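You operate a simulated robot arm through the tools that you are given. There is no shell and no other tool.

Carry out the task below with a simulated robot arm. There is one attempt and no reset: what you move stays moved.

JOB
Put things in order on the top of the low shelf. At the end: the green flask stands where the blue glass stood; the white stone block from the top of the low shelf stands where the green flask stood; the blue block stands where the white stone block stood; the red strap stands on top of the white yoghurt pot; the blue glass from the top of the low shelf stands where the red strap stood; whatever was shut is shut again. Leave all else as you found it, and nothing knocked over.
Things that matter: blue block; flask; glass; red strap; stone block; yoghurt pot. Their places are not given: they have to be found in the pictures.

The check looks at the end state, three seconds after you hand in, the way a careful person would. Anything else that was tipped, shoved, dropped, spilled or broken makes it a failure.

ROBOT AND FRAMES
A 7-joint arm with a two-finger parallel gripper, fixed in place. Base frame: the origin is at the foot of the arm, x ahead of it, y to its left, z up; the work surface is at about z = 860. Units: mm, degrees, N and s.
With the tool pointing down near the work surface it reaches from about 240 to 680 mm from the base axis. Its first joint turns from -66.0 to 66.0 degrees. Payload 2.4 kg.
The TCP is the grasp point between the finger pads, 30 mm short of the fingertips. In the tool frame z runs along the fingers and y along their closing line. The gripper opens to 94 mm. The fingers are 28 mm wide and 10 mm thick; the gripper's body (50 by 96 mm) begins 55 mm behind the TCP.
Orientation is told as [roll, pitch, yaw] about the base's x, y, z axes, in that order, counted from this pose: with the fingers straight down and closing along the base's y, the tool's x points along the base's -x, its y along +y and its z along -z.

CONTROLS
- The arm moves only by the tool nudge_tool. Its argument "plan" is a list of rows, each a list of 7 numbers: the shift along the base's x, y, z in mm, then the turn, a rotation vector about the base's x, y, z in degrees, then the closure in counts, from 0 (fully open) to 255 (shut). In form: [[dx, dy, dz, rx, ry, rz, gripper], ...]. A call has 1 to 20 rows; each row is the pose to reach, as a shift and turn from the pose commanded when the call began. Each row takes 0.2 s and may step no farther than 50 mm and 8.6 degrees from the row before; otherwise, or with a gripper value out of range, the whole call is refused. Where a pose cannot be reached the arm comes as near as it can. A force on the tool above 40 N (or 10 N above the force at the start of the call, whichever is more), or a blocked arm, ends the call early, and 0.2 s more pass. Each finger travels about 153 mm/s and halts on what it meets, pressing with about 44 N; the grip force reading is that of the motor and also rises with nothing between the fingers. The clock runs only during rows and for 0.2 s after the last one: add rows that repeat a pose to give the fingers time. It gives the time, the measured TCP pose, the force on the tool (base axes), the opening and the grip force at its end, in the units of the frame above (readings bear some noise), with the torque about the TCP (base axes, N m) and any sound that the robot's microphone picked up.
- Cameras (640 x 400 px; columns grow to the right, rows downward): "scene" is fixed at [23.4, 463.9, 1448.2]; the picture's right is [-0.87, -0.49, 0.00], its down [-0.28, 0.49, -0.83] and it looks along [0.41, -0.72, -0.56] (base axes); focal length 374 px, centre (320, 200). "wrist" rides on the gripper at [76, 14, -102] in the tool frame; the picture's right is [-0.18, 0.98, 0.00], its down [-0.75, -0.14, -0.64] and it looks along [-0.63, -0.12, 0.77] (tool axes); focal length 243 px, centre (320, 200).
- get_image(camera): a new picture of that camera. No time passes.
- probe_pixels(camera, pixels): for up to 12 pixels [column, row] of the newest picture of that camera ("zoom" is the newest enlarged one), the place [x, y, z] in the base frame of the surface seen there, good to about 2 mm. No time passes.
- enlarge(camera, box): a new picture of the part [left, top, right, bottom] of that camera's present view, enlarged. No time passes.
- job_done(): hands the job in; it is judged then, once.

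Unless the task says otherwise, let go and move clear before handing in.

The tools are called after "Emit:" by a JSON object that holds its "name" and its "arguments". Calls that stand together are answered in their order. nudge_tool: Moves the arm, as the interface text tells. Its arguments: {"type":"object","properties":{"plan":{"type":"array","items":{"type":"array","items":{"type":"number"}}}},"required":["plan"]} The other tools are called the same way: get_image (camera) takes a picture; probe_pixels (camera, pixels) gives the place of the surface under pixels of a picture; enlarge (camera, box) takes an enlarged picture of a part of a camera's view; job_done () hands the job in.

At the start:

```text
time_s: 0.0
eef_pos: [411.3, -40.8, 1118.6]
ee_rot: [0.0, 0.1, 0.0]
contact_force: [-0.3, -0.3, 0.1]
torque: [0.01, 0.02, -0.02]
grip_width: 93.9
grip_force: 0.0
```

scene: 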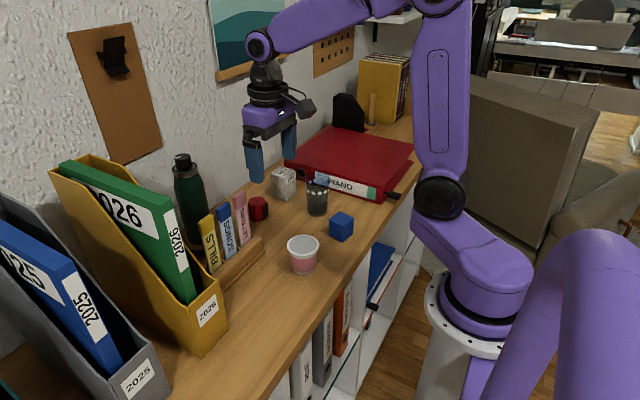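
wrist: 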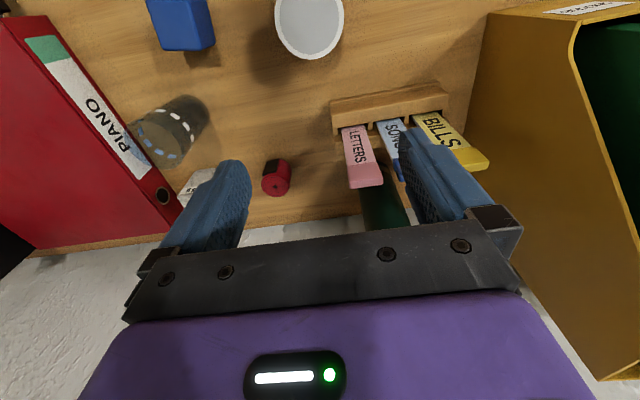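

The first pictures show the flask near scene (188,200), stone block (284,183), glass (317,197), red strap (258,208), blue block (341,226) and pot (303,254). I'll enlarge those areas before measuring.

Emit:
{"name": "enlarge", "arguments": {"camera": "scene", "box": [160, 140, 380, 280]}}

Emit:
{"name": "enlarge", "arguments": {"camera": "wrist", "box": [100, 0, 500, 250]}}

```text
2.86 times, centred on (270, 210) of scene
```

zoom: 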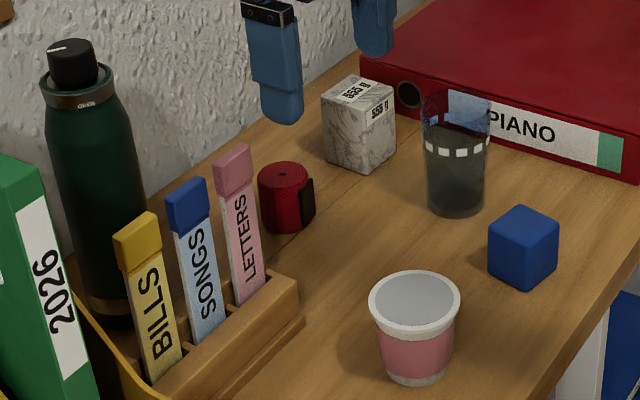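

```text
1.60 times, centred on (300, 125) of wrist
```

zoom: 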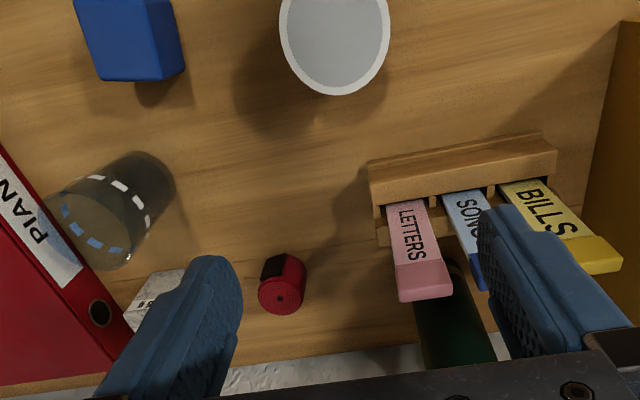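

The enlarged pictures show all six things clearly, with the glass holding something dark and the stone marked "855 g". I'll enlarge the scene again so I can probe points on each object.

Emit:
{"name": "enlarge", "arguments": {"camera": "scene", "box": [160, 140, 380, 280]}}

Emit:
{"name": "probe_pixels", "arguments": {"camera": "zoom", "pixels": [[325, 97], [356, 77], [396, 96], [366, 112], [368, 172], [325, 152], [395, 150], [360, 140], [260, 178], [285, 165], [306, 180], [285, 215]]}}

Emit:
{"name": "probe_pixels", "arguments": {"camera": "zoom", "pixels": [[489, 238], [522, 207], [558, 232], [528, 250], [526, 289], [414, 298], [372, 300], [457, 300], [414, 272], [414, 325], [410, 383], [380, 340]]}}

Emit:
{"name": "probe_pixels", "arguments": {"camera": "zoom", "pixels": [[455, 92], [425, 100], [488, 105], [455, 150], [455, 212], [430, 190], [484, 190], [455, 120], [455, 180], [440, 205], [470, 205], [455, 105]]}}

Emit:
{"name": "probe_pixels", "arguments": {"camera": "zoom", "pixels": [[72, 45], [50, 60], [97, 60], [75, 95], [45, 95], [112, 85], [50, 150], [90, 150], [130, 140], [145, 210], [105, 315], [85, 230]]}}

```text
2.86 times, centred on (270, 210) of scene
```

zoom: 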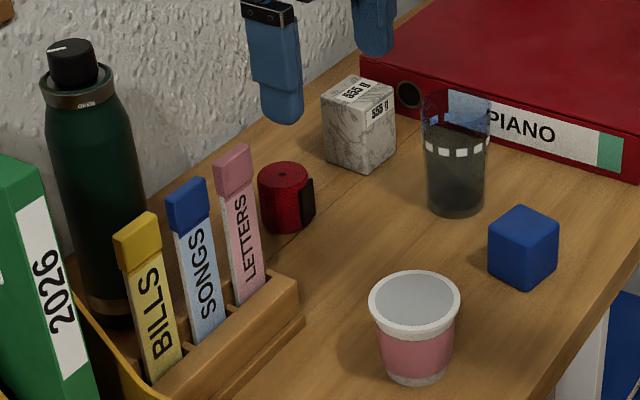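

```text
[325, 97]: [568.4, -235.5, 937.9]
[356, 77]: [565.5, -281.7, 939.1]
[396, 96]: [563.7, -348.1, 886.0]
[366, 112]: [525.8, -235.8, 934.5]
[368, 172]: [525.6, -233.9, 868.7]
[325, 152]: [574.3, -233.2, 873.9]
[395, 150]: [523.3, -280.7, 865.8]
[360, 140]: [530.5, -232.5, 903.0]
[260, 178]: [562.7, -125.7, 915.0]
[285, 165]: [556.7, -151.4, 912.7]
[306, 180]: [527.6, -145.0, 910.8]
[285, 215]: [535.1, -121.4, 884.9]
```

```text
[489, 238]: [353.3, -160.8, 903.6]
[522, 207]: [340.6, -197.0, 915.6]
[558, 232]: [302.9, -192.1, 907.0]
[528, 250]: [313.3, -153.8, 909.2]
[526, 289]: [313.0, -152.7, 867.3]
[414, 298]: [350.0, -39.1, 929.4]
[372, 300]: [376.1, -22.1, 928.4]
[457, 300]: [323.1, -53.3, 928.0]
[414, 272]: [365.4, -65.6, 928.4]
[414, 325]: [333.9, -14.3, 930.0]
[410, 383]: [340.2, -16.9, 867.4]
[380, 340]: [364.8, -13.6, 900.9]
```

```text
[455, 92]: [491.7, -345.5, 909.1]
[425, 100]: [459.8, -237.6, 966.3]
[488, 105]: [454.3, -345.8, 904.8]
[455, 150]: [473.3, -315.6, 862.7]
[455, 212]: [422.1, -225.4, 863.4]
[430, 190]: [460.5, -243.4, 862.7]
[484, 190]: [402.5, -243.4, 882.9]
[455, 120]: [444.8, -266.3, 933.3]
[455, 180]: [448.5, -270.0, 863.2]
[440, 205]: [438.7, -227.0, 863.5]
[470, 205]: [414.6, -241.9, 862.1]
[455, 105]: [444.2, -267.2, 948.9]
```

```text
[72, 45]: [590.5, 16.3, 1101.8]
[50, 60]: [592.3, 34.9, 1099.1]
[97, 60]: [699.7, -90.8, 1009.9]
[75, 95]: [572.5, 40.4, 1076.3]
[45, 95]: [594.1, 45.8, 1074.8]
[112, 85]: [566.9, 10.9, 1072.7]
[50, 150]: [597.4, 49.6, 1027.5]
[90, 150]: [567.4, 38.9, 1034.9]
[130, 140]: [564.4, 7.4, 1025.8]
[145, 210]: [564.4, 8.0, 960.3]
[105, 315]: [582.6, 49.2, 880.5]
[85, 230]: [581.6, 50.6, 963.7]
```

The stone spans about x 524–571 and y -283 to -234, the pot lid is flat at z 929, and the flask top is near z 1102. Next I'll probe the rack, dividers, file, wall and binder, plus more points around the flask, glass and strap.

Emit:
{"name": "probe_pixels", "arguments": {"camera": "zoom", "pixels": [[235, 150], [216, 185], [252, 175], [187, 185], [168, 200], [207, 215], [150, 217], [116, 245], [160, 235], [262, 295], [240, 300], [297, 285]]}}

Emit:
{"name": "probe_pixels", "arguments": {"camera": "zoom", "pixels": [[300, 320], [240, 385], [165, 375], [200, 395], [215, 340], [155, 375], [30, 160], [85, 295], [120, 380], [60, 260], [270, 272], [295, 230]]}}

Emit:
{"name": "probe_pixels", "arguments": {"camera": "zoom", "pixels": [[200, 100], [180, 160], [330, 60], [365, 60], [365, 85], [500, 100], [470, 60], [590, 160], [620, 170], [395, 40], [220, 130], [310, 115]]}}

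Emit:
{"name": "probe_pixels", "arguments": {"camera": "scene", "pixels": [[140, 175], [108, 250], [205, 290], [215, 300], [60, 165], [160, 180], [120, 240], [225, 320], [180, 290], [70, 190], [200, 350], [348, 110]]}}

Emit:
{"name": "probe_pixels", "arguments": {"camera": "wrist", "pixels": [[167, 120], [205, 105], [140, 140], [180, 155], [275, 165], [288, 170], [265, 185], [278, 193], [290, 185], [276, 178], [215, 170], [190, 185]]}}

```text
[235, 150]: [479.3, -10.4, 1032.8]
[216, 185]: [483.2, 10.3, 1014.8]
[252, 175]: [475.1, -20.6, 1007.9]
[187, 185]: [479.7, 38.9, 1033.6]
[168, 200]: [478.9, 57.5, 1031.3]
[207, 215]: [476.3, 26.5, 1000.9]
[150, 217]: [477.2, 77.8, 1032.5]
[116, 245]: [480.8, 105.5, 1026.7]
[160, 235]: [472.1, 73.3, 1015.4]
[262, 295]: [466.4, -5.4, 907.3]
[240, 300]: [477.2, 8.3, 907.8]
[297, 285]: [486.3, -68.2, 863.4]
```

```text
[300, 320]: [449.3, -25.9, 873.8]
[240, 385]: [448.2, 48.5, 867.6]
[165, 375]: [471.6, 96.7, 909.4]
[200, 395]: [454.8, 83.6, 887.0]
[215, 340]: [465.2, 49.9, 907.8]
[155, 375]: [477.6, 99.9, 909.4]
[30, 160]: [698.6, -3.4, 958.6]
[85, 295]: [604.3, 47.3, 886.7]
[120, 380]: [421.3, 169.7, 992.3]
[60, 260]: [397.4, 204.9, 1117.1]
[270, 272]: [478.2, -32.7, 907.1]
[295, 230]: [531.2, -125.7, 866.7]
```

```text
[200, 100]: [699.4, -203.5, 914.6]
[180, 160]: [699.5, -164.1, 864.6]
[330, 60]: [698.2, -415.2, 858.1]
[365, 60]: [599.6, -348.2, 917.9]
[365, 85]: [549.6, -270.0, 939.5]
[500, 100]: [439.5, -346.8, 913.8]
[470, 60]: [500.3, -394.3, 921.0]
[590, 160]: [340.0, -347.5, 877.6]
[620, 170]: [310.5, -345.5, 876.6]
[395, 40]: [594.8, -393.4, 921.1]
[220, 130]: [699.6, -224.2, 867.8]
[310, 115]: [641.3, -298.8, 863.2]
```

```text
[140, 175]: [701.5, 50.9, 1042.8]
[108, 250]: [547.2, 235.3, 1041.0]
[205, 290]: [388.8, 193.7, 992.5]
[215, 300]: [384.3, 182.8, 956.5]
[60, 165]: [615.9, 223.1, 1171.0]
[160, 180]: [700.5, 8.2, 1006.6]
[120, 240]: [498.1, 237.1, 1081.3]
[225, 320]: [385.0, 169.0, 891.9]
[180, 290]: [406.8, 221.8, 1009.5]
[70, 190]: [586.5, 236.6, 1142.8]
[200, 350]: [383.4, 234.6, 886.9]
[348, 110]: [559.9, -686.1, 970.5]
```

```text
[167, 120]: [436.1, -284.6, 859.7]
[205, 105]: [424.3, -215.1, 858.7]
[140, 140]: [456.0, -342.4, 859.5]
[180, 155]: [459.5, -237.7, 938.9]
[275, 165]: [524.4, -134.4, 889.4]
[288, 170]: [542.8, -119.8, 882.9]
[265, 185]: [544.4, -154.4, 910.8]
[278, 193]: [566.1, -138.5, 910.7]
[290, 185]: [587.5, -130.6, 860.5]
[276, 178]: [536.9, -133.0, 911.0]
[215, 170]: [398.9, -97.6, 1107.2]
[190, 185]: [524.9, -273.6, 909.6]
```

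The wall is at x≈700, the dividers at x≈470–495 rise to z≈1033, and the strap is an upright roll near (545,-138), about 50 tall. I'll move to a hover above the strap and check it with the wrist camera.

Emit:
{"name": "nudge_tool", "arguments": {"plan": [[20, -20, 0, 0, 0, 0, 0], [50, -45, 0, 0, 0, 0, 0], [85, -70, -20, 0, 0, 0, 0], [110, -90, -45, 0, 0, 0, 0], [128, -97, -65, 0, 0, 0, 0], [133, -97, -78, 0, 0, 0, 0], [133, -97, -78, 0, 0, 0, 0]]}}

Emit:
{"name": "get_image", "arguments": {"camera": "wrist"}}

Emit:
{"name": "get_image", "arguments": {"camera": "scene"}}

```text
time_s: 1.6
eef_pos: [539.9, -137.7, 1041.6]
ee_rot: [-0.1, -0.1, 0.1]
contact_force: [-0.3, -0.6, 0.2]
torque: [0.01, 0.0, -0.01]
grip_width: 94.1
grip_force: 0.0
```

```text
taken
```

wrist: 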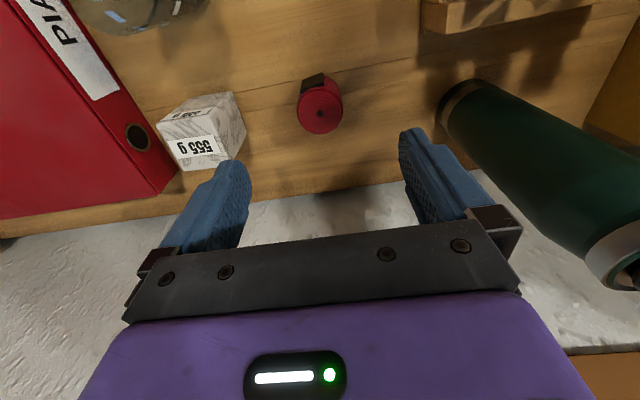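

```text
taken
```

scene: 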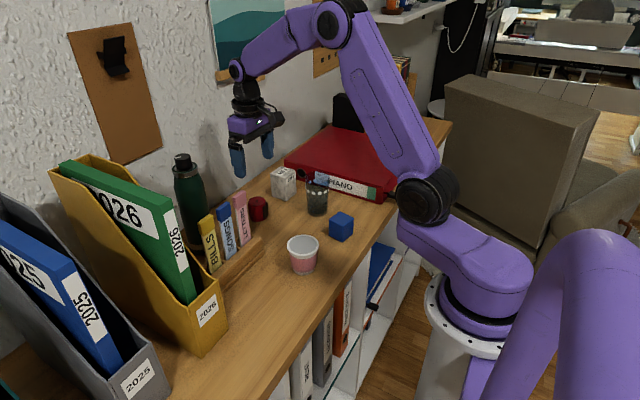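

The arm reads x 539.9 against about 544 commanded, and the strap's round top sits at wrist pixel (320,112). I'll probe its edges, the flask's sides and the stone from this view.

Emit:
{"name": "probe_pixels", "arguments": {"camera": "wrist", "pixels": [[320, 112], [299, 112], [341, 106], [321, 132], [318, 90], [315, 78], [335, 128], [303, 126], [305, 84], [325, 75], [342, 92], [300, 95]]}}

Emit:
{"name": "probe_pixels", "arguments": {"camera": "wrist", "pixels": [[450, 130], [470, 85], [480, 150], [520, 105], [530, 190], [580, 150], [460, 110], [600, 190], [560, 120], [620, 150], [515, 165], [570, 215]]}}

Emit:
{"name": "probe_pixels", "arguments": {"camera": "wrist", "pixels": [[157, 122], [185, 95], [233, 93], [244, 130], [218, 158], [180, 168], [208, 135], [190, 135], [165, 140], [215, 120], [240, 110], [228, 135]]}}

Emit:
{"name": "enlarge", "arguments": {"camera": "scene", "box": [160, 140, 380, 280]}}

```text
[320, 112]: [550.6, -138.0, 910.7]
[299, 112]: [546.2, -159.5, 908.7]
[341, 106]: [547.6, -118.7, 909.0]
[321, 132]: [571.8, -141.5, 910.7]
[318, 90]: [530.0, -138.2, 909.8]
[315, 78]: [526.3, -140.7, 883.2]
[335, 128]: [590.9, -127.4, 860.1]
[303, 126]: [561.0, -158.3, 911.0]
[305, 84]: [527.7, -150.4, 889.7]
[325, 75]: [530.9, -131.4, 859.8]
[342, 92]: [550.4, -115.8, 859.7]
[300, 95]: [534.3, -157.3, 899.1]
```

```text
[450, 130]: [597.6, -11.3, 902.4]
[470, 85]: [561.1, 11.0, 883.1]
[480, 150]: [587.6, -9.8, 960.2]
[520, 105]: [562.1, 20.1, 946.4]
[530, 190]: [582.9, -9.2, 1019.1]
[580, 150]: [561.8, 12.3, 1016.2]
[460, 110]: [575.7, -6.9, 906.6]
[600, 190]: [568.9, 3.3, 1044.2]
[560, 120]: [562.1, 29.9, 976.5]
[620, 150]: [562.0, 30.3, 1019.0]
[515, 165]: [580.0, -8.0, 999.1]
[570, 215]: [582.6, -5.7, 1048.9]
```

```text
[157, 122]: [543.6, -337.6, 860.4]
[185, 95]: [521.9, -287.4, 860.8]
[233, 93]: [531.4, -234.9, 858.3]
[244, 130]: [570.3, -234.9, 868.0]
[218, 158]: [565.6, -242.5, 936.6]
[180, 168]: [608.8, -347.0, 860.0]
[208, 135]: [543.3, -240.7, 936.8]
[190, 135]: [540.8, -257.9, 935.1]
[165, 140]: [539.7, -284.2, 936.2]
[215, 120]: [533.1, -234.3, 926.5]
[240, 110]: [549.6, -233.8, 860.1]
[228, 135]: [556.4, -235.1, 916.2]
```

```text
2.86 times, centred on (270, 210) of scene
```

zoom: 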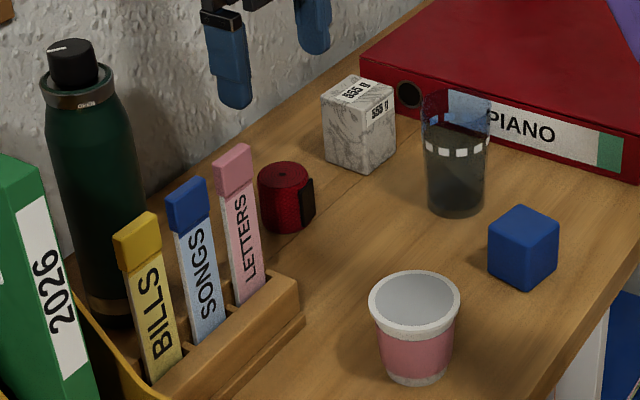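

From two views the strap is centred at (550.7,-138.5), about 41 across and topping out at z 911, while the flask centre is near (592.5,20) and the stone near (547,-259). I'll line up over the strap with the fingertips just above it and check the pose reading.

Emit:
{"name": "nudge_tool", "arguments": {"plan": [[5, 0, -20, 0, 0, 0, 0], [10.8, -0.8, -45, 0, 0, 0, 0], [10.8, -0.8, -70, 0, 0, 0, 0], [10.8, -0.8, -85, 0, 0, 0, 0], [10.8, -0.8, -85, 0, 0, 0, 0], [10.8, -0.8, -85, 0, 0, 0, 0]]}}

Emit:
{"name": "get_image", "arguments": {"camera": "wrist"}}

```text
time_s: 3.0
eef_pos: [554.0, -136.2, 953.9]
ee_rot: [0.0, 0.1, 0.1]
contact_force: [-0.1, 0.0, -0.4]
torque: [0.02, 0.02, -0.01]
grip_width: 94.0
grip_force: 0.1
```

```text
taken
```

wrist: 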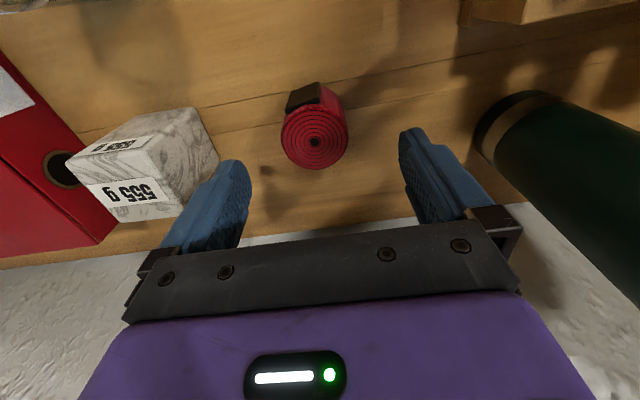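

The reading is now x 554.0, y -136.2, which doesn't match the earlier offset, so the readings seem to have a few mm of noise. I'll hold still for two short calls to see how much they scatter.

Emit:
{"name": "nudge_tool", "arguments": {"plan": [[0, 0, 0, 0, 0, 0, 0]]}}

Emit:
{"name": "nudge_tool", "arguments": {"plan": [[0, 0, 0, 0, 0, 0, 0]]}}

Emit:
{"name": "probe_pixels", "arguments": {"camera": "wrist", "pixels": [[315, 142], [282, 140], [348, 136], [316, 168], [312, 107], [300, 92], [235, 210], [410, 180], [235, 170], [408, 135], [222, 165], [425, 150]]}}

```text
time_s: 3.4
eef_pos: [554.8, -136.5, 955.5]
ee_rot: [0.0, -0.1, 0.0]
contact_force: [0.2, 0.4, 0.0]
torque: [0.0, 0.02, 0.0]
grip_width: 94.2
grip_force: 0.0
```

```text
time_s: 3.8
eef_pos: [553.8, -137.9, 955.0]
ee_rot: [0.0, 0.0, 0.0]
contact_force: [-0.3, -0.3, 0.2]
torque: [0.01, -0.01, 0.01]
grip_width: 94.0
grip_force: 0.1
```

```text
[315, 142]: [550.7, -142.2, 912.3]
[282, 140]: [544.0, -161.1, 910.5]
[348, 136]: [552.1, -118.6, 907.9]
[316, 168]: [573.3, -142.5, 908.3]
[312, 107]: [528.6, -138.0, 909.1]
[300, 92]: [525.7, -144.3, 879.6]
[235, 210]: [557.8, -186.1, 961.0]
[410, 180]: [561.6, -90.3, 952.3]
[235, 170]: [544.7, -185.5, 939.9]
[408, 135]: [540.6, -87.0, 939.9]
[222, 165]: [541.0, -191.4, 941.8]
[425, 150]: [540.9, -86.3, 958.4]
```

Averaging the readings gives a TCP near (554.2,-136.9,954.8) with 1–2 mm of noise, and the strap centre probes at about (551,-139.5). I'll correct by (-3.3,-2), descend to z≈898 and close.

Emit:
{"name": "nudge_tool", "arguments": {"plan": [[-3.3, -2, -15, 0, 0, 0, 0], [-3.3, -2, -35, 0, 0, 0, 0], [-3.3, -2, -50, 0, 0, 0, 0], [-3.3, -2, -57, 0, 0, 0, 0], [-3.3, -2, -57, 0, 0, 0, 0], [-3.3, -2, -57, 0, 0, 0, 110], [-3.3, -2, -57, 0, 0, 0, 180], [-3.3, -2, -57, 0, 0, 0, 255], [-3.3, -2, -57, 0, 0, 0, 255]]}}

Emit:
{"name": "get_image", "arguments": {"camera": "wrist"}}

```text
time_s: 5.8
eef_pos: [552.0, -140.8, 897.9]
ee_rot: [0.0, 0.0, 0.0]
contact_force: [0.0, -0.2, -0.4]
torque: [0.0, 0.01, 0.0]
grip_width: 44.4
grip_force: 44.2
```

```text
taken
```

wrist: 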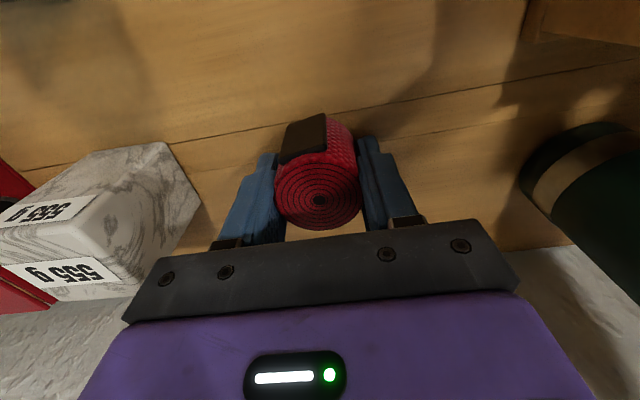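

The grip is at 44.4 mm with the strap held squarely at wrist (320,190). I'll lift straight up to about z 1095 to clear the dividers, then carry it over the pot at (350,-38.7).

Emit:
{"name": "nudge_tool", "arguments": {"plan": [[0, 0, 15, 0, 0, 0, 255], [0, 0, 45, 0, 0, 0, 255], [0, 0, 85, 0, 0, 0, 255], [0, 0, 125, 0, 0, 0, 255], [0, 0, 165, 0, 0, 0, 255], [-10, 3, 195, 0, 0, 0, 255], [-40, 16, 200, 0, 0, 0, 255], [-75, 36, 200, 0, 0, 0, 255], [-110, 54, 200, 0, 0, 0, 255], [-145, 72, 200, 0, 0, 0, 255], [-175, 87, 200, 0, 0, 0, 255], [-195, 97, 190, 0, 0, 0, 255], [-201, 101, 160, 0, 0, 0, 255], [-201, 101, 125, 0, 0, 0, 255], [-201, 101, 100, 0, 0, 0, 255], [-201, 101, 100, 0, 0, 0, 255]]}}

Emit:
{"name": "get_image", "arguments": {"camera": "wrist"}}

Emit:
{"name": "enlarge", "arguments": {"camera": "scene", "box": [160, 140, 380, 280]}}

```text
time_s: 9.2
eef_pos: [349.0, -40.9, 997.6]
ee_rot: [0.1, 0.0, 0.0]
contact_force: [0.3, 0.4, -1.1]
torque: [0.03, -0.02, 0.03]
grip_width: 44.3
grip_force: 43.7
```

```text
taken
```

wrist: 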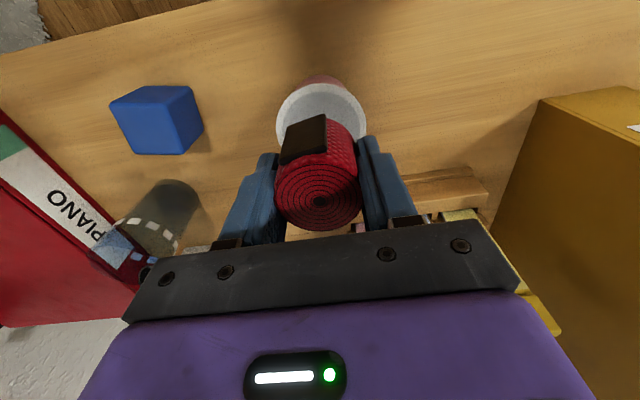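

```text
2.86 times, centred on (270, 210) of scene
```

zoom: 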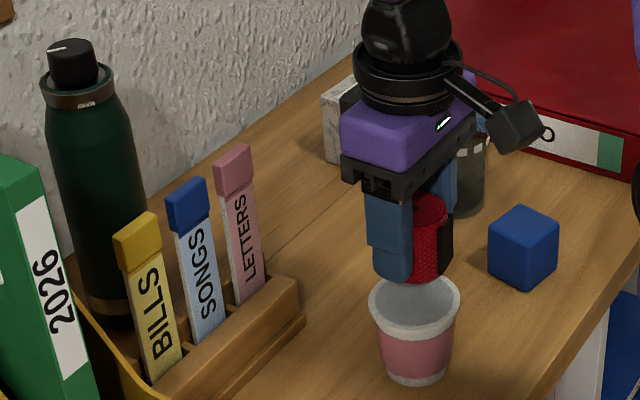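

The strap hangs over the pot, whose lid shows behind it around wrist (320,105). I'll probe the lid edge and the strap from both cameras to check they are centred.

Emit:
{"name": "probe_pixels", "arguments": {"camera": "wrist", "pixels": [[278, 120], [288, 100], [320, 84], [350, 97], [362, 118], [300, 105], [340, 105], [363, 125], [277, 128], [320, 95], [318, 200], [305, 125]]}}

Emit:
{"name": "probe_pixels", "arguments": {"camera": "zoom", "pixels": [[375, 300], [455, 300], [414, 328], [414, 300], [400, 292], [430, 295], [440, 230], [430, 270], [447, 230], [415, 200], [390, 270], [440, 290]]}}

```text
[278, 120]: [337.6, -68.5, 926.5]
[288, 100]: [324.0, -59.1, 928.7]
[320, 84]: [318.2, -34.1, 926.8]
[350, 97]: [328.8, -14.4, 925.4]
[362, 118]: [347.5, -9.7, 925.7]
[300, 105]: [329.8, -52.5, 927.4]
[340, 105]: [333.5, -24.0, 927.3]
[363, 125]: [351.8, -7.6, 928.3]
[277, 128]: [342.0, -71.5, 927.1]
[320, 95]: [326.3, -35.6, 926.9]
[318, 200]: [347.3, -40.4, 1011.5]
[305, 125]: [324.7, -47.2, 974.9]
```

```text
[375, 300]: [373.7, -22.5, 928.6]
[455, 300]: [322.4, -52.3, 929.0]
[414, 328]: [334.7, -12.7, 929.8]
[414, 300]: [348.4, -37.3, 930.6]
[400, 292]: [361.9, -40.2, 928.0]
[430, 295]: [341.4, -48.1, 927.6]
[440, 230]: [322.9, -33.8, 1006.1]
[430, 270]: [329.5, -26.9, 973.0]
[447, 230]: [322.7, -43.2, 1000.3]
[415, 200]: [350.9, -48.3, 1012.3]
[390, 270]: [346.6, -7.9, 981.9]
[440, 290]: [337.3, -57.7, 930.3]
```

The lid is centred at about (349.5,-39.3) with radius 32, and the strap is at (347.5,-40.4), so they line up well. I'll move +2 in x and lower to about 3 mm above the lid.

Emit:
{"name": "nudge_tool", "arguments": {"plan": [[2, 1, -10, 0, 0, 0, 255], [2, 1, -20, 0, 0, 0, 255], [2, 1, -27, 0, 0, 0, 255], [2, 1, -27, 0, 0, 0, 255]]}}

Emit:
{"name": "nudge_tool", "arguments": {"plan": [[0, 0, -1, 0, 0, 0, 255], [0, 0, -1, 0, 0, 0, 255]]}}

Emit:
{"name": "enlarge", "arguments": {"camera": "scene", "box": [260, 180, 350, 280]}}

```text
time_s: 10.2
eef_pos: [353.6, -39.2, 969.8]
ee_rot: [0.1, 0.1, 0.0]
contact_force: [-1.4, 0.7, -0.4]
torque: [0.01, 0.0, 0.04]
grip_width: 44.3
grip_force: 43.8
```

```text
time_s: 10.8
eef_pos: [352.4, -39.7, 970.6]
ee_rot: [0.0, 0.1, 0.0]
contact_force: [-0.3, -1.1, -1.2]
torque: [-0.03, 0.0, 0.0]
grip_width: 44.1
grip_force: 44.6
```

```text
4.00 times, centred on (305, 230) of scene
```

zoom: 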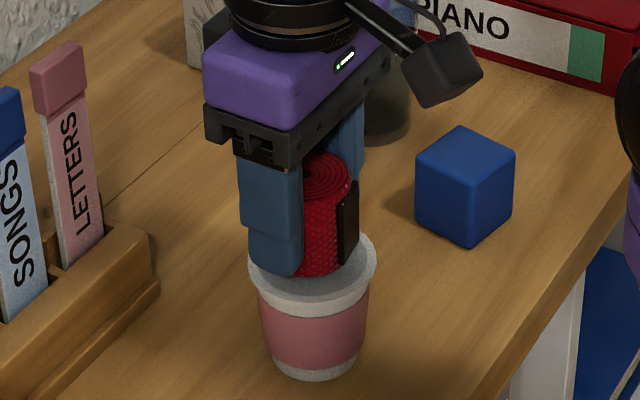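

No contact yet, and x reads about 353 against a lid centre near 349.5. I'll shift -2.5 in x and keep lowering in 1 mm steps while watching the force.

Emit:
{"name": "nudge_tool", "arguments": {"plan": [[-2.5, 0, 0, 0, 0, 0, 255], [-2.5, 0, -1, 0, 0, 0, 255], [-2.5, 0, -1, 0, 0, 0, 255]]}}

Emit:
{"name": "nudge_tool", "arguments": {"plan": [[0, 0, -1, 0, 0, 0, 255], [0, 0, -1, 0, 0, 0, 255]]}}

Emit:
{"name": "probe_pixels", "arguments": {"camera": "zoom", "pixels": [[325, 280], [345, 258], [310, 275], [330, 175]]}}

```text
time_s: 11.6
eef_pos: [349.6, -39.4, 968.9]
ee_rot: [0.0, -0.1, 0.0]
contact_force: [-0.1, 0.1, -1.5]
torque: [-0.01, -0.01, -0.03]
grip_width: 44.3
grip_force: 43.8
```

```text
time_s: 12.2
eef_pos: [349.9, -39.0, 967.7]
ee_rot: [0.1, 0.0, 0.1]
contact_force: [0.5, 0.1, -1.0]
torque: [-0.01, -0.04, 0.01]
grip_width: 44.3
grip_force: 44.4
```

```text
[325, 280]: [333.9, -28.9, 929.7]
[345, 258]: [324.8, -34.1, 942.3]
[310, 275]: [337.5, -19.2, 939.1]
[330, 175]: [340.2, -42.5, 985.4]
```

The force is still about -1 N, just the strap's weight, so it hasn't touched the lid. I'll continue in 1 mm steps.

Emit:
{"name": "nudge_tool", "arguments": {"plan": [[0, 0, -1, 0, 0, 0, 255], [0, 0, -1, 0, 0, 0, 255]]}}

Emit:
{"name": "nudge_tool", "arguments": {"plan": [[0, 0, -1, 0, 0, 0, 255], [0, 0, -1, 0, 0, 0, 255]]}}

Emit:
{"name": "enlarge", "arguments": {"camera": "scene", "box": [280, 210, 330, 280]}}

```text
time_s: 12.8
eef_pos: [349.4, -39.7, 967.3]
ee_rot: [0.0, 0.0, -0.1]
contact_force: [0.1, 0.6, -1.7]
torque: [0.01, 0.0, 0.02]
grip_width: 44.4
grip_force: 44.3
```

```text
time_s: 13.4
eef_pos: [349.7, -38.3, 967.4]
ee_rot: [0.0, 0.0, 0.0]
contact_force: [0.7, -0.1, -1.4]
torque: [-0.01, -0.04, 0.03]
grip_width: 44.4
grip_force: 44.2
```

```text
5.71 times, centred on (305, 245) of scene
```

zoom: 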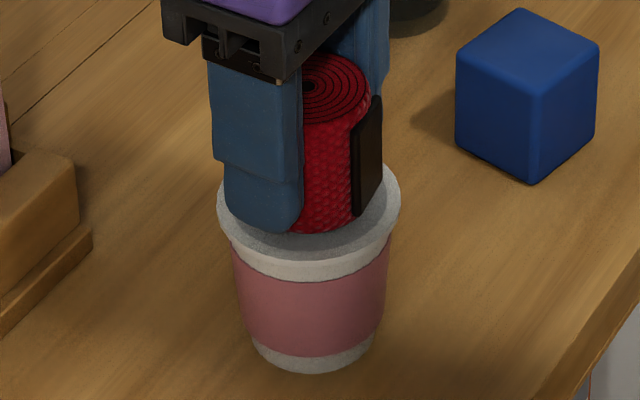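

The strap's bottom edge looks nearly on the lid at zoom (325,230), but there's no rise in force. I'll go two more 1 mm steps.

Emit:
{"name": "nudge_tool", "arguments": {"plan": [[0, 0, -1, 0, 0, 0, 255], [0, 0, -1, 0, 0, 0, 255]]}}

Emit:
{"name": "nudge_tool", "arguments": {"plan": [[0, 0, -0.7, 0, 0, 0, 255], [0, 0, -0.7, 0, 0, 0, 255]]}}

```text
time_s: 14.0
eef_pos: [349.2, -38.4, 964.7]
ee_rot: [0.0, 0.1, 0.0]
contact_force: [0.0, 0.1, -1.1]
torque: [-0.02, 0.0, 0.03]
grip_width: 44.3
grip_force: 44.1
```

```text
time_s: 14.6
eef_pos: [350.0, -39.6, 963.0]
ee_rot: [0.1, -0.1, 0.0]
contact_force: [-0.8, 0.8, -0.6]
torque: [0.02, 0.03, 0.02]
grip_width: 44.0
grip_force: 43.9
```

At z≈964 the load has dropped to -0.6 N, so contact may be starting. I'll take two smaller steps to confirm.

Emit:
{"name": "nudge_tool", "arguments": {"plan": [[0, 0, -0.7, 0, 0, 0, 255], [0, 0, -0.7, 0, 0, 0, 255]]}}

Emit:
{"name": "nudge_tool", "arguments": {"plan": [[0, 0, 0, 0, 0, 0, 255]]}}

Emit:
{"name": "enlarge", "arguments": {"camera": "scene", "box": [280, 210, 330, 280]}}

```text
time_s: 15.2
eef_pos: [349.1, -39.5, 962.7]
ee_rot: [0.0, 0.0, 0.0]
contact_force: [-0.7, 0.0, 2.1]
torque: [-0.02, 0.02, -0.02]
grip_width: 44.4
grip_force: 44.3
```

```text
time_s: 15.6
eef_pos: [349.9, -40.1, 964.0]
ee_rot: [0.1, 0.1, -0.1]
contact_force: [-0.1, -0.4, 2.2]
torque: [-0.01, 0.0, 0.04]
grip_width: 44.5
grip_force: 44.0
```

```text
5.71 times, centred on (305, 245) of scene
```

zoom: 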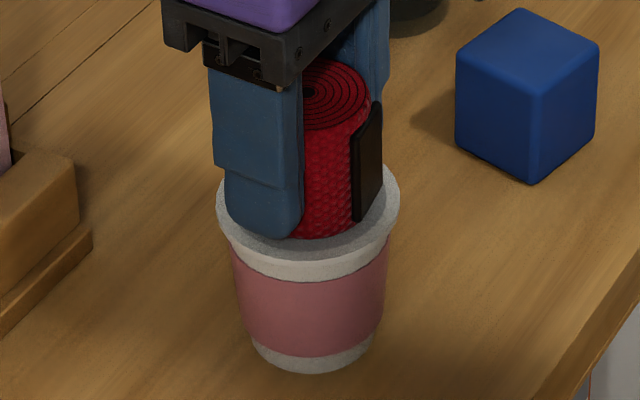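

The force rose to +2.2 N from -1.2 N, so the strap is seated on the lid. I'll open the fingers gradually, wait, then rise straight up.

Emit:
{"name": "nudge_tool", "arguments": {"plan": [[0, 0, 0, 0, 0, 0, 130], [0, 0, 0, 0, 0, 0, 115], [0, 0, 0, 0, 0, 0, 90], [0, 0, 0, 0, 0, 0, 50], [0, 0, 0, 0, 0, 0, 0], [0, 0, 0, 0, 0, 0, 0], [0, 0, 10, 0, 0, 0, 0], [0, 0, 30, 0, 0, 0, 0], [0, 0, 60, 0, 0, 0, 0], [0, 0, 95, 0, 0, 0, 0], [0, 0, 120, 0, 0, 0, 0], [0, 0, 120, 0, 0, 0, 0]]}}

Emit:
{"name": "get_image", "arguments": {"camera": "wrist"}}

Emit:
{"name": "enlarge", "arguments": {"camera": "scene", "box": [260, 180, 360, 280]}}

```text
time_s: 18.2
eef_pos: [350.0, -38.6, 1085.0]
ee_rot: [0.0, 0.0, 0.1]
contact_force: [-0.5, 0.6, 0.5]
torque: [0.02, 0.01, -0.01]
grip_width: 93.8
grip_force: 0.1
```

```text
taken
```

wrist: 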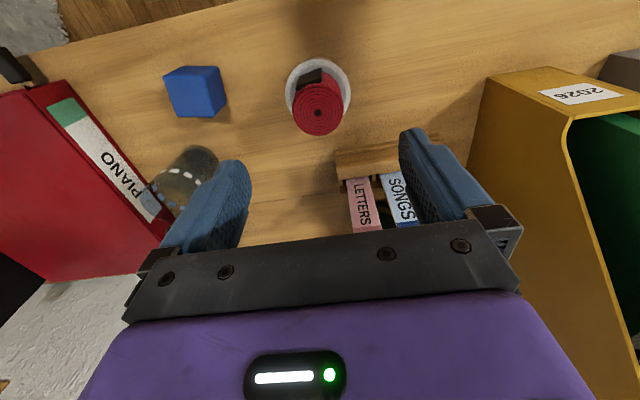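

```text
4.00 times, centred on (310, 230) of scene
```

zoom: 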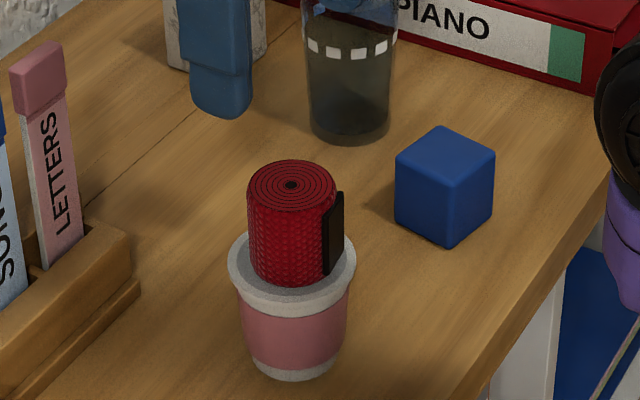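

The strap stands on the pot lid, upright and centred in the scene zoom at (290,225). Next I'll hover over the glass near (437,-250).

Emit:
{"name": "nudge_tool", "arguments": {"plan": [[10, -25, 0, 0, 0, 0, 0], [27, -65, 0, 0, 0, 0, 0], [43, -105, 0, 0, 0, 0, 0], [60, -145, 0, 0, 0, 0, 0], [75, -182, -10, 0, 0, 0, 0], [85, -205, -25, 0, 0, 0, 0], [87, -211, -40, 0, 0, 0, 0], [87, -211, -45, 0, 0, 0, 0], [87, -211, -45, 0, 0, 0, 0]]}}

Emit:
{"name": "get_image", "arguments": {"camera": "wrist"}}

Emit:
{"name": "enlarge", "arguments": {"camera": "scene", "box": [240, 140, 380, 240]}}

```text
time_s: 20.2
eef_pos: [436.1, -248.9, 1038.4]
ee_rot: [0.0, 0.0, 0.0]
contact_force: [0.7, 0.1, 0.1]
torque: [-0.01, 0.0, 0.01]
grip_width: 94.0
grip_force: 0.1
```

```text
taken
```

wrist: 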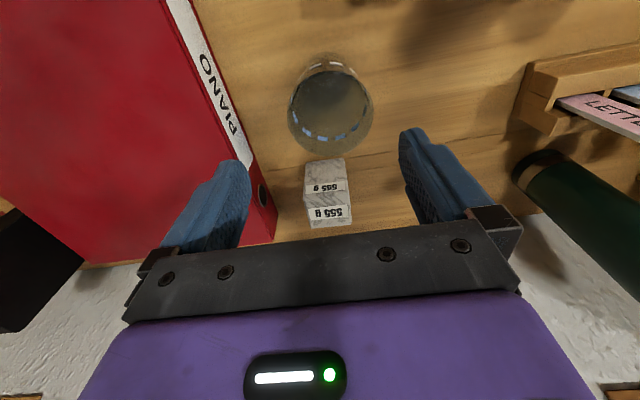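

```text
4.00 times, centred on (310, 190) of scene
```

zoom: 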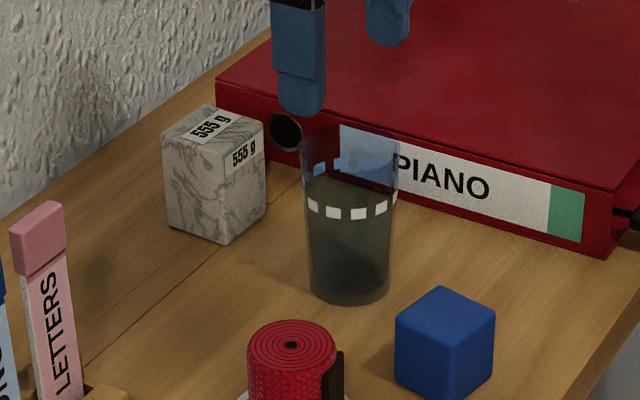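

The glass is now between the open fingers at wrist (332,105), and its lower part looks darker from about scene zoom row 180 down. I'll enlarge it to see whether it holds liquid and probe its rim.

Emit:
{"name": "enlarge", "arguments": {"camera": "scene", "box": [295, 162, 345, 222]}}

Emit:
{"name": "enlarge", "arguments": {"camera": "wrist", "box": [270, 30, 400, 180]}}

Emit:
{"name": "probe_pixels", "arguments": {"camera": "wrist", "pixels": [[289, 115], [373, 112], [330, 152], [318, 150], [345, 150], [292, 90], [371, 90], [330, 55], [300, 140], [362, 138], [310, 65], [352, 65]]}}

```text
6.67 times, centred on (320, 192) of scene
```

zoom: 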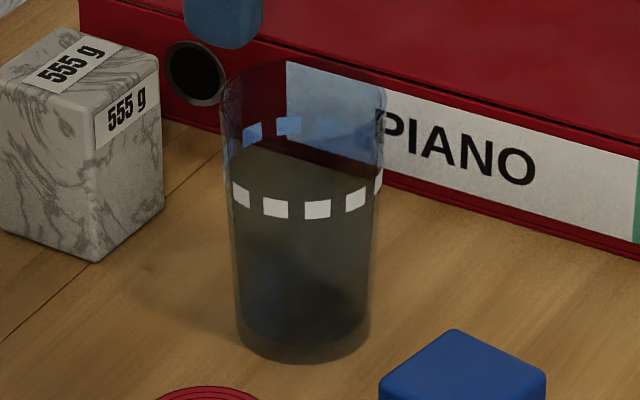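

```text
2.67 times, centred on (335, 105) of wrist
```

zoom: 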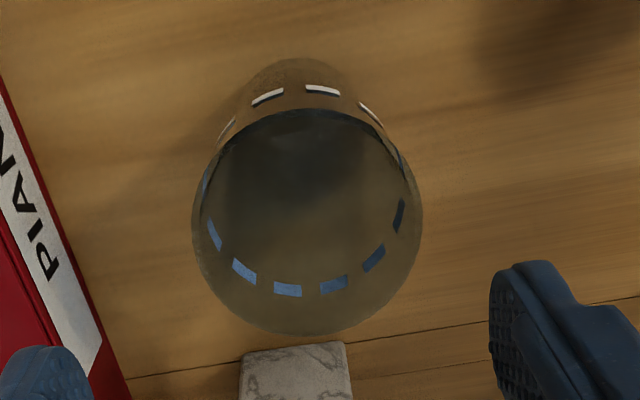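

```text
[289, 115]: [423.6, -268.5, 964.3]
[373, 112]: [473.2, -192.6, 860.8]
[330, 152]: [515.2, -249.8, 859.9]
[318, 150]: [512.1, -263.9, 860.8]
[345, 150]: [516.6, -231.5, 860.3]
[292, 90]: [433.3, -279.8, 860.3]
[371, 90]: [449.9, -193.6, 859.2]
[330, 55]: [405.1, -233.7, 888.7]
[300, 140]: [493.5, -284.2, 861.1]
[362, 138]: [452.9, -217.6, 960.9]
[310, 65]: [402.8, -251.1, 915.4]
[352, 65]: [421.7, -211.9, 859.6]
```

The stone's label reads "555 g", and the glass looks like empty tinted glass, with the binder's lower edge visible through it. The rim fits to about (430.5,-241.5) with radius 31, so I'll shift there and come down to just above the rim to check.

Emit:
{"name": "nudge_tool", "arguments": {"plan": [[-3, 4, -10, 0, 0, 0, 0], [-6, 8, -20, 0, 0, 0, 0], [-6, 8, -28, 0, 0, 0, 0], [-6, 8, -28, 0, 0, 0, 0]]}}

Emit:
{"name": "nudge_tool", "arguments": {"plan": [[0, 0, 0, 0, 0, 0, 0]]}}

Emit:
{"name": "get_image", "arguments": {"camera": "wrist"}}

Emit:
{"name": "enlarge", "arguments": {"camera": "scene", "box": [270, 142, 360, 222]}}

```text
time_s: 21.2
eef_pos: [433.2, -240.4, 1011.5]
ee_rot: [0.0, 0.0, 0.0]
contact_force: [-0.2, -0.5, 0.4]
torque: [-0.01, 0.04, -0.02]
grip_width: 94.1
grip_force: 0.2
```

```text
time_s: 21.6
eef_pos: [431.5, -240.4, 1009.5]
ee_rot: [0.1, 0.0, 0.0]
contact_force: [-0.5, -0.5, 0.1]
torque: [0.01, 0.01, 0.01]
grip_width: 94.0
grip_force: 0.1
```

```text
taken
```

wrist: 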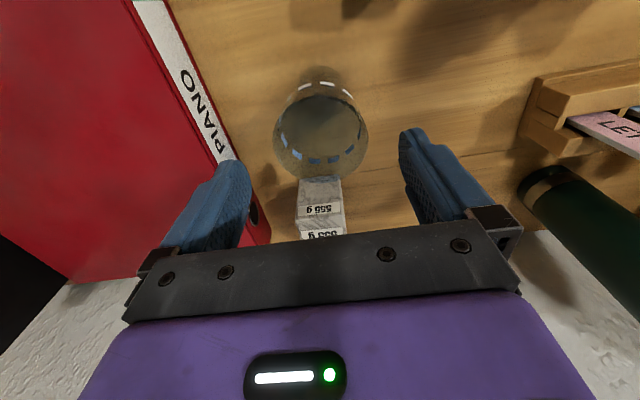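

```text
5.00 times, centred on (315, 182) of scene
```

zoom: 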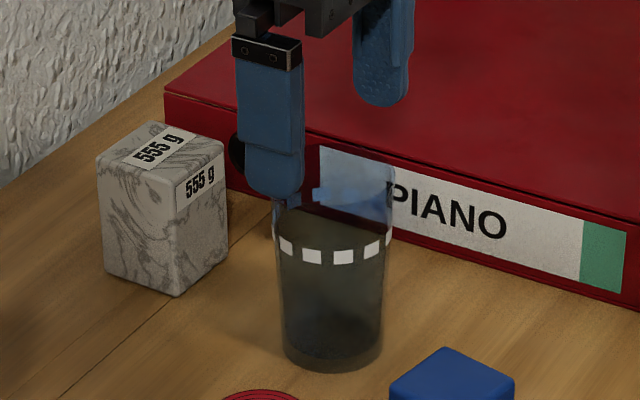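

The rim sits roughly between the fingers at wrist (321,135). I'll enlarge that view to place the rim edge more exactly.

Emit:
{"name": "enlarge", "arguments": {"camera": "wrist", "box": [256, 60, 384, 190]}}

Emit:
{"name": "probe_pixels", "arguments": {"camera": "wrist", "pixels": [[276, 140], [366, 140], [275, 133], [368, 133], [320, 175], [310, 174], [335, 173], [283, 155], [360, 155], [290, 105], [352, 105], [320, 80]]}}

```text
3.08 times, centred on (320, 125) of wrist
```

zoom: 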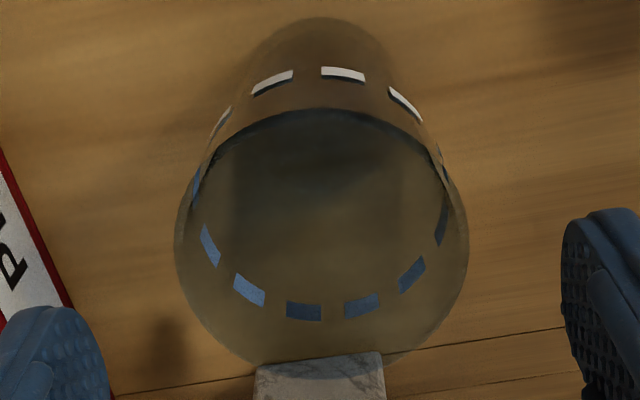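

```text
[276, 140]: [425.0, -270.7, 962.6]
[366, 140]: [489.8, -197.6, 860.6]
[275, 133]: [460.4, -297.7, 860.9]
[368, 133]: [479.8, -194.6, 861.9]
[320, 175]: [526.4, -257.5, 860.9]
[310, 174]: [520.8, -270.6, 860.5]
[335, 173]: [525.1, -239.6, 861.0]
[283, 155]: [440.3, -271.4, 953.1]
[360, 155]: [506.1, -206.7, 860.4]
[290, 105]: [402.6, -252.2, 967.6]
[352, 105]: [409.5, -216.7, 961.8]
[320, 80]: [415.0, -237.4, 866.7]
```

The probed rim points fit a circle centred at (430,-240.3) with radius 31, about 1 mm from the TCP. I'll descend to z≈928, which keeps the gripper body above the rim at 966, and close on the glass.

Emit:
{"name": "nudge_tool", "arguments": {"plan": [[-1.3, 0.3, -15, 0, 0, 0, 0], [-1.3, 0.3, -35, 0, 0, 0, 0], [-1.3, 0.3, -55, 0, 0, 0, 0], [-1.3, 0.3, -72, 0, 0, 0, 0], [-1.3, 0.3, -82, 0, 0, 0, 0], [-1.3, 0.3, -82, 0, 0, 0, 0], [-1.3, 0.3, -82, 0, 0, 0, 60], [-1.3, 0.3, -82, 0, 0, 0, 80], [-1.3, 0.3, -82, 0, 0, 0, 100], [-1.3, 0.3, -82, 0, 0, 0, 120], [-1.3, 0.3, -82, 0, 0, 0, 120]]}}

Emit:
{"name": "get_image", "arguments": {"camera": "wrist"}}

Emit:
{"name": "enlarge", "arguments": {"camera": "scene", "box": [270, 142, 360, 222]}}

```text
time_s: 24.0
eef_pos: [430.1, -244.6, 927.7]
ee_rot: [0.1, 0.2, 0.0]
contact_force: [0.9, 0.2, 0.7]
torque: [-0.06, 0.01, 0.02]
grip_width: 62.0
grip_force: 43.4
```

```text
taken
```

wrist: 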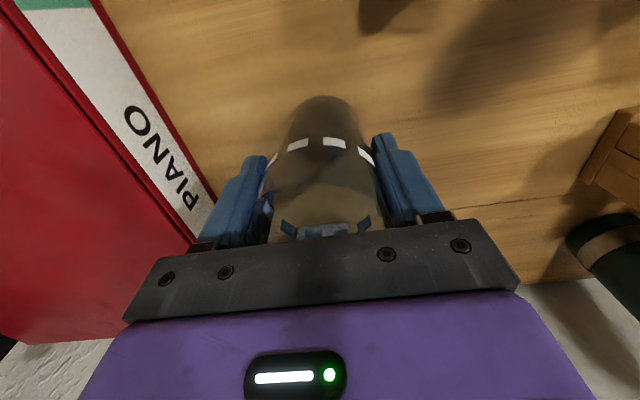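

```text
5.00 times, centred on (315, 182) of scene
```

zoom: 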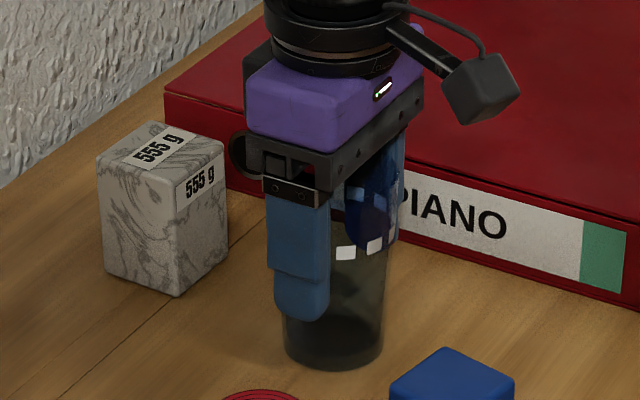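

The glass is gripped at 62 mm with a 43 N grip, and the pot and stone are untouched. I'll lift a few mm first to read its weight and check for slip.

Emit:
{"name": "nudge_tool", "arguments": {"plan": [[0, 0, 2, 0, 0, 0, 150], [0, 0, 6, 0, 0, 0, 150], [0, 0, 12, 0, 0, 0, 150], [0, 0, 20, 0, 0, 0, 150], [0, 0, 20, 0, 0, 0, 150]]}}

Emit:
{"name": "nudge_tool", "arguments": {"plan": [[0, 0, 0, 0, 0, 0, 150]]}}

Emit:
{"name": "enlarge", "arguments": {"camera": "scene", "box": [270, 142, 360, 222]}}

```text
time_s: 25.2
eef_pos: [429.5, -242.0, 950.2]
ee_rot: [-0.1, 0.0, 0.0]
contact_force: [0.4, 0.5, -2.1]
torque: [-0.01, -0.01, 0.01]
grip_width: 62.4
grip_force: 43.6
```

```text
time_s: 25.6
eef_pos: [429.5, -243.2, 948.8]
ee_rot: [0.0, 0.0, 0.0]
contact_force: [0.4, -0.4, -1.5]
torque: [0.01, -0.01, -0.01]
grip_width: 62.5
grip_force: 44.3
```

```text
5.00 times, centred on (315, 182) of scene
```

zoom: 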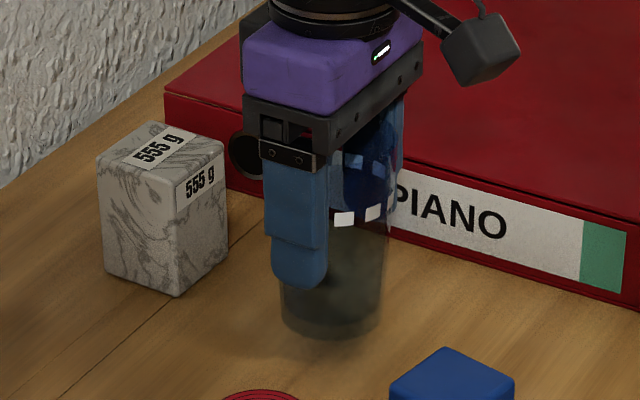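

The glass weighs about 1.8 N and hangs straight with its bottom clear of the table. I'll lift to about z 1005 and carry it gently to the strap's old place at (551,-139.3), stopping 15 mm above the table.

Emit:
{"name": "nudge_tool", "arguments": {"plan": [[0, 0, 10, 0, 0, 0, 150], [0, 0, 30, 0, 0, 0, 150], [5, 4, 50, 0, 0, 0, 150], [20, 17, 56, 0, 0, 0, 150], [40, 34, 56, 0, 0, 0, 150], [60, 51, 56, 0, 0, 0, 150], [80, 68, 56, 0, 0, 0, 150], [100, 85, 56, 0, 0, 0, 150], [114, 96, 54, 0, 0, 0, 150], [121, 102, 45, 0, 0, 0, 150], [121, 102, 28, 0, 0, 0, 150], [121, 102, 12, 0, 0, 0, 150], [121, 102, 0, 0, 0, 0, 150], [121, 102, -5, 0, 0, 0, 150], [121, 102, -5, 0, 0, 0, 150]]}}

Emit:
{"name": "get_image", "arguments": {"camera": "wrist"}}

Emit:
{"name": "enlarge", "arguments": {"camera": "scene", "box": [200, 132, 320, 232]}}

```text
time_s: 28.8
eef_pos: [551.1, -139.2, 942.0]
ee_rot: [0.0, 0.0, 0.0]
contact_force: [0.6, 0.0, -1.2]
torque: [0.02, -0.03, -0.01]
grip_width: 62.5
grip_force: 44.1
```

```text
taken
```

wrist: 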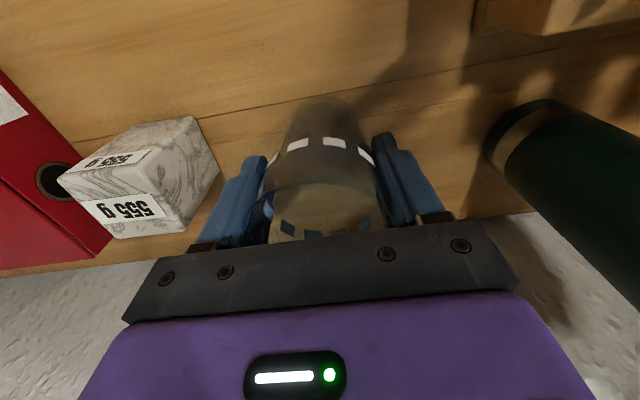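

```text
4.00 times, centred on (260, 182) of scene
```

zoom: 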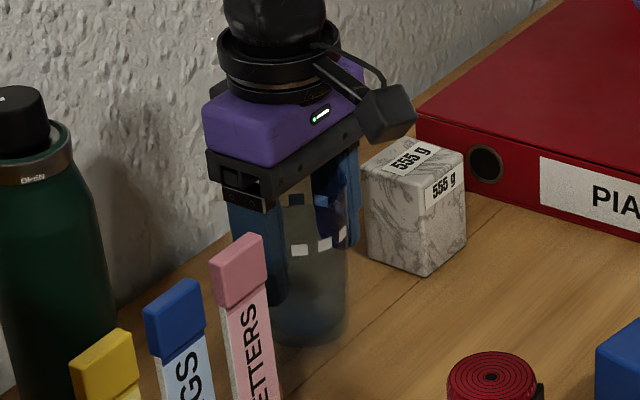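

The glass is over the strap's old spot with clear space on each side. I'll lower it to about 3 mm above the table, then feel for contact.

Emit:
{"name": "nudge_tool", "arguments": {"plan": [[0, 0, -6, 0, 0, 0, 150], [0, 0, -11, 0, 0, 0, 150], [0, 0, -12, 0, 0, 0, 150]]}}

Emit:
{"name": "nudge_tool", "arguments": {"plan": [[0, 0, -1.3, 0, 0, 0, 150], [0, 0, -1.3, 0, 0, 0, 150]]}}

Emit:
{"name": "nudge_tool", "arguments": {"plan": [[0, 0, -1, 0, 0, 0, 150], [0, 0, -1, 0, 0, 0, 150]]}}

```text
time_s: 29.6
eef_pos: [548.3, -138.9, 931.9]
ee_rot: [0.0, -0.1, 0.0]
contact_force: [0.2, -0.4, -1.3]
torque: [0.03, -0.03, 0.06]
grip_width: 62.4
grip_force: 44.4
```

```text
time_s: 30.2
eef_pos: [551.9, -138.7, 930.2]
ee_rot: [0.0, 0.0, -0.1]
contact_force: [0.3, -0.4, -2.3]
torque: [0.02, 0.01, -0.01]
grip_width: 62.4
grip_force: 43.8
```

```text
time_s: 30.8
eef_pos: [552.2, -138.4, 929.8]
ee_rot: [0.0, 0.0, 0.0]
contact_force: [0.8, 0.0, -2.0]
torque: [0.02, -0.05, 0.0]
grip_width: 62.4
grip_force: 44.3
```

Commanded z is about 929.9 and the force is still around -2 N, so the glass hasn't touched down. I'll keep lowering in sub-millimetre steps.

Emit:
{"name": "nudge_tool", "arguments": {"plan": [[0, 0, -0.7, 0, 0, 0, 150], [0, 0, -0.7, 0, 0, 0, 150]]}}

Emit:
{"name": "nudge_tool", "arguments": {"plan": [[0, 0, -0.7, 0, 0, 0, 150], [0, 0, -0.7, 0, 0, 0, 150]]}}

Emit:
{"name": "enlarge", "arguments": {"camera": "scene", "box": [200, 132, 320, 232]}}

```text
time_s: 31.4
eef_pos: [551.0, -138.3, 927.6]
ee_rot: [0.0, 0.0, 0.0]
contact_force: [-0.1, 0.4, -1.2]
torque: [-0.01, 0.03, 0.03]
grip_width: 62.4
grip_force: 44.2
```

```text
time_s: 32.0
eef_pos: [550.4, -139.1, 929.0]
ee_rot: [0.0, 0.0, 0.0]
contact_force: [-3.0, 2.7, 7.1]
torque: [-0.13, 0.22, -0.07]
grip_width: 62.4
grip_force: 44.2
```

```text
4.00 times, centred on (260, 182) of scene
```

zoom: 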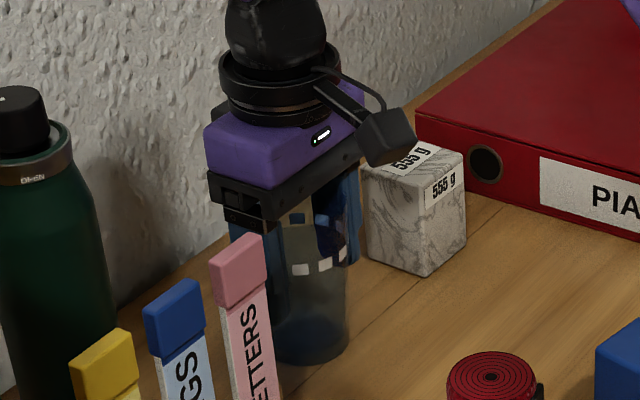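

The force jumped to +7 N with a sideways part, so the base is down with a slight edge load. I'll back off 0.6 mm, open slowly and rise.

Emit:
{"name": "nudge_tool", "arguments": {"plan": [[0, 0, 0.6, 0, 0, 0, 150], [0, 0, 0.6, 0, 0, 0, 95], [0, 0, 0.6, 0, 0, 0, 85], [0, 0, 0.6, 0, 0, 0, 75], [0, 0, 0.6, 0, 0, 0, 55], [0, 0, 0.6, 0, 0, 0, 25], [0, 0, 0.6, 0, 0, 0, 0], [0, 0, 0.6, 0, 0, 0, 0]]}}

Emit:
{"name": "get_image", "arguments": {"camera": "wrist"}}

Emit:
{"name": "enlarge", "arguments": {"camera": "scene", "box": [200, 132, 320, 232]}}

```text
time_s: 33.8
eef_pos: [550.4, -137.6, 928.0]
ee_rot: [0.0, 0.0, 0.0]
contact_force: [-0.5, -0.4, 0.7]
torque: [-0.01, 0.0, 0.02]
grip_width: 93.8
grip_force: 0.1
```

```text
taken
```

wrist: 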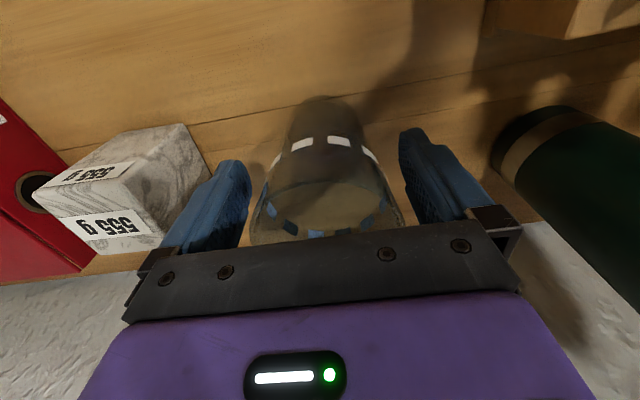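

```text
4.00 times, centred on (260, 182) of scene
```

zoom: 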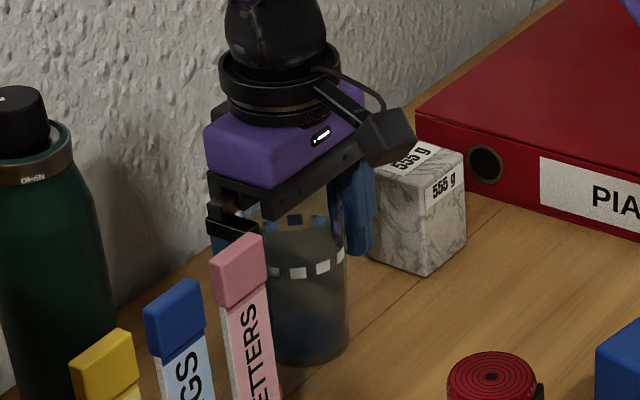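

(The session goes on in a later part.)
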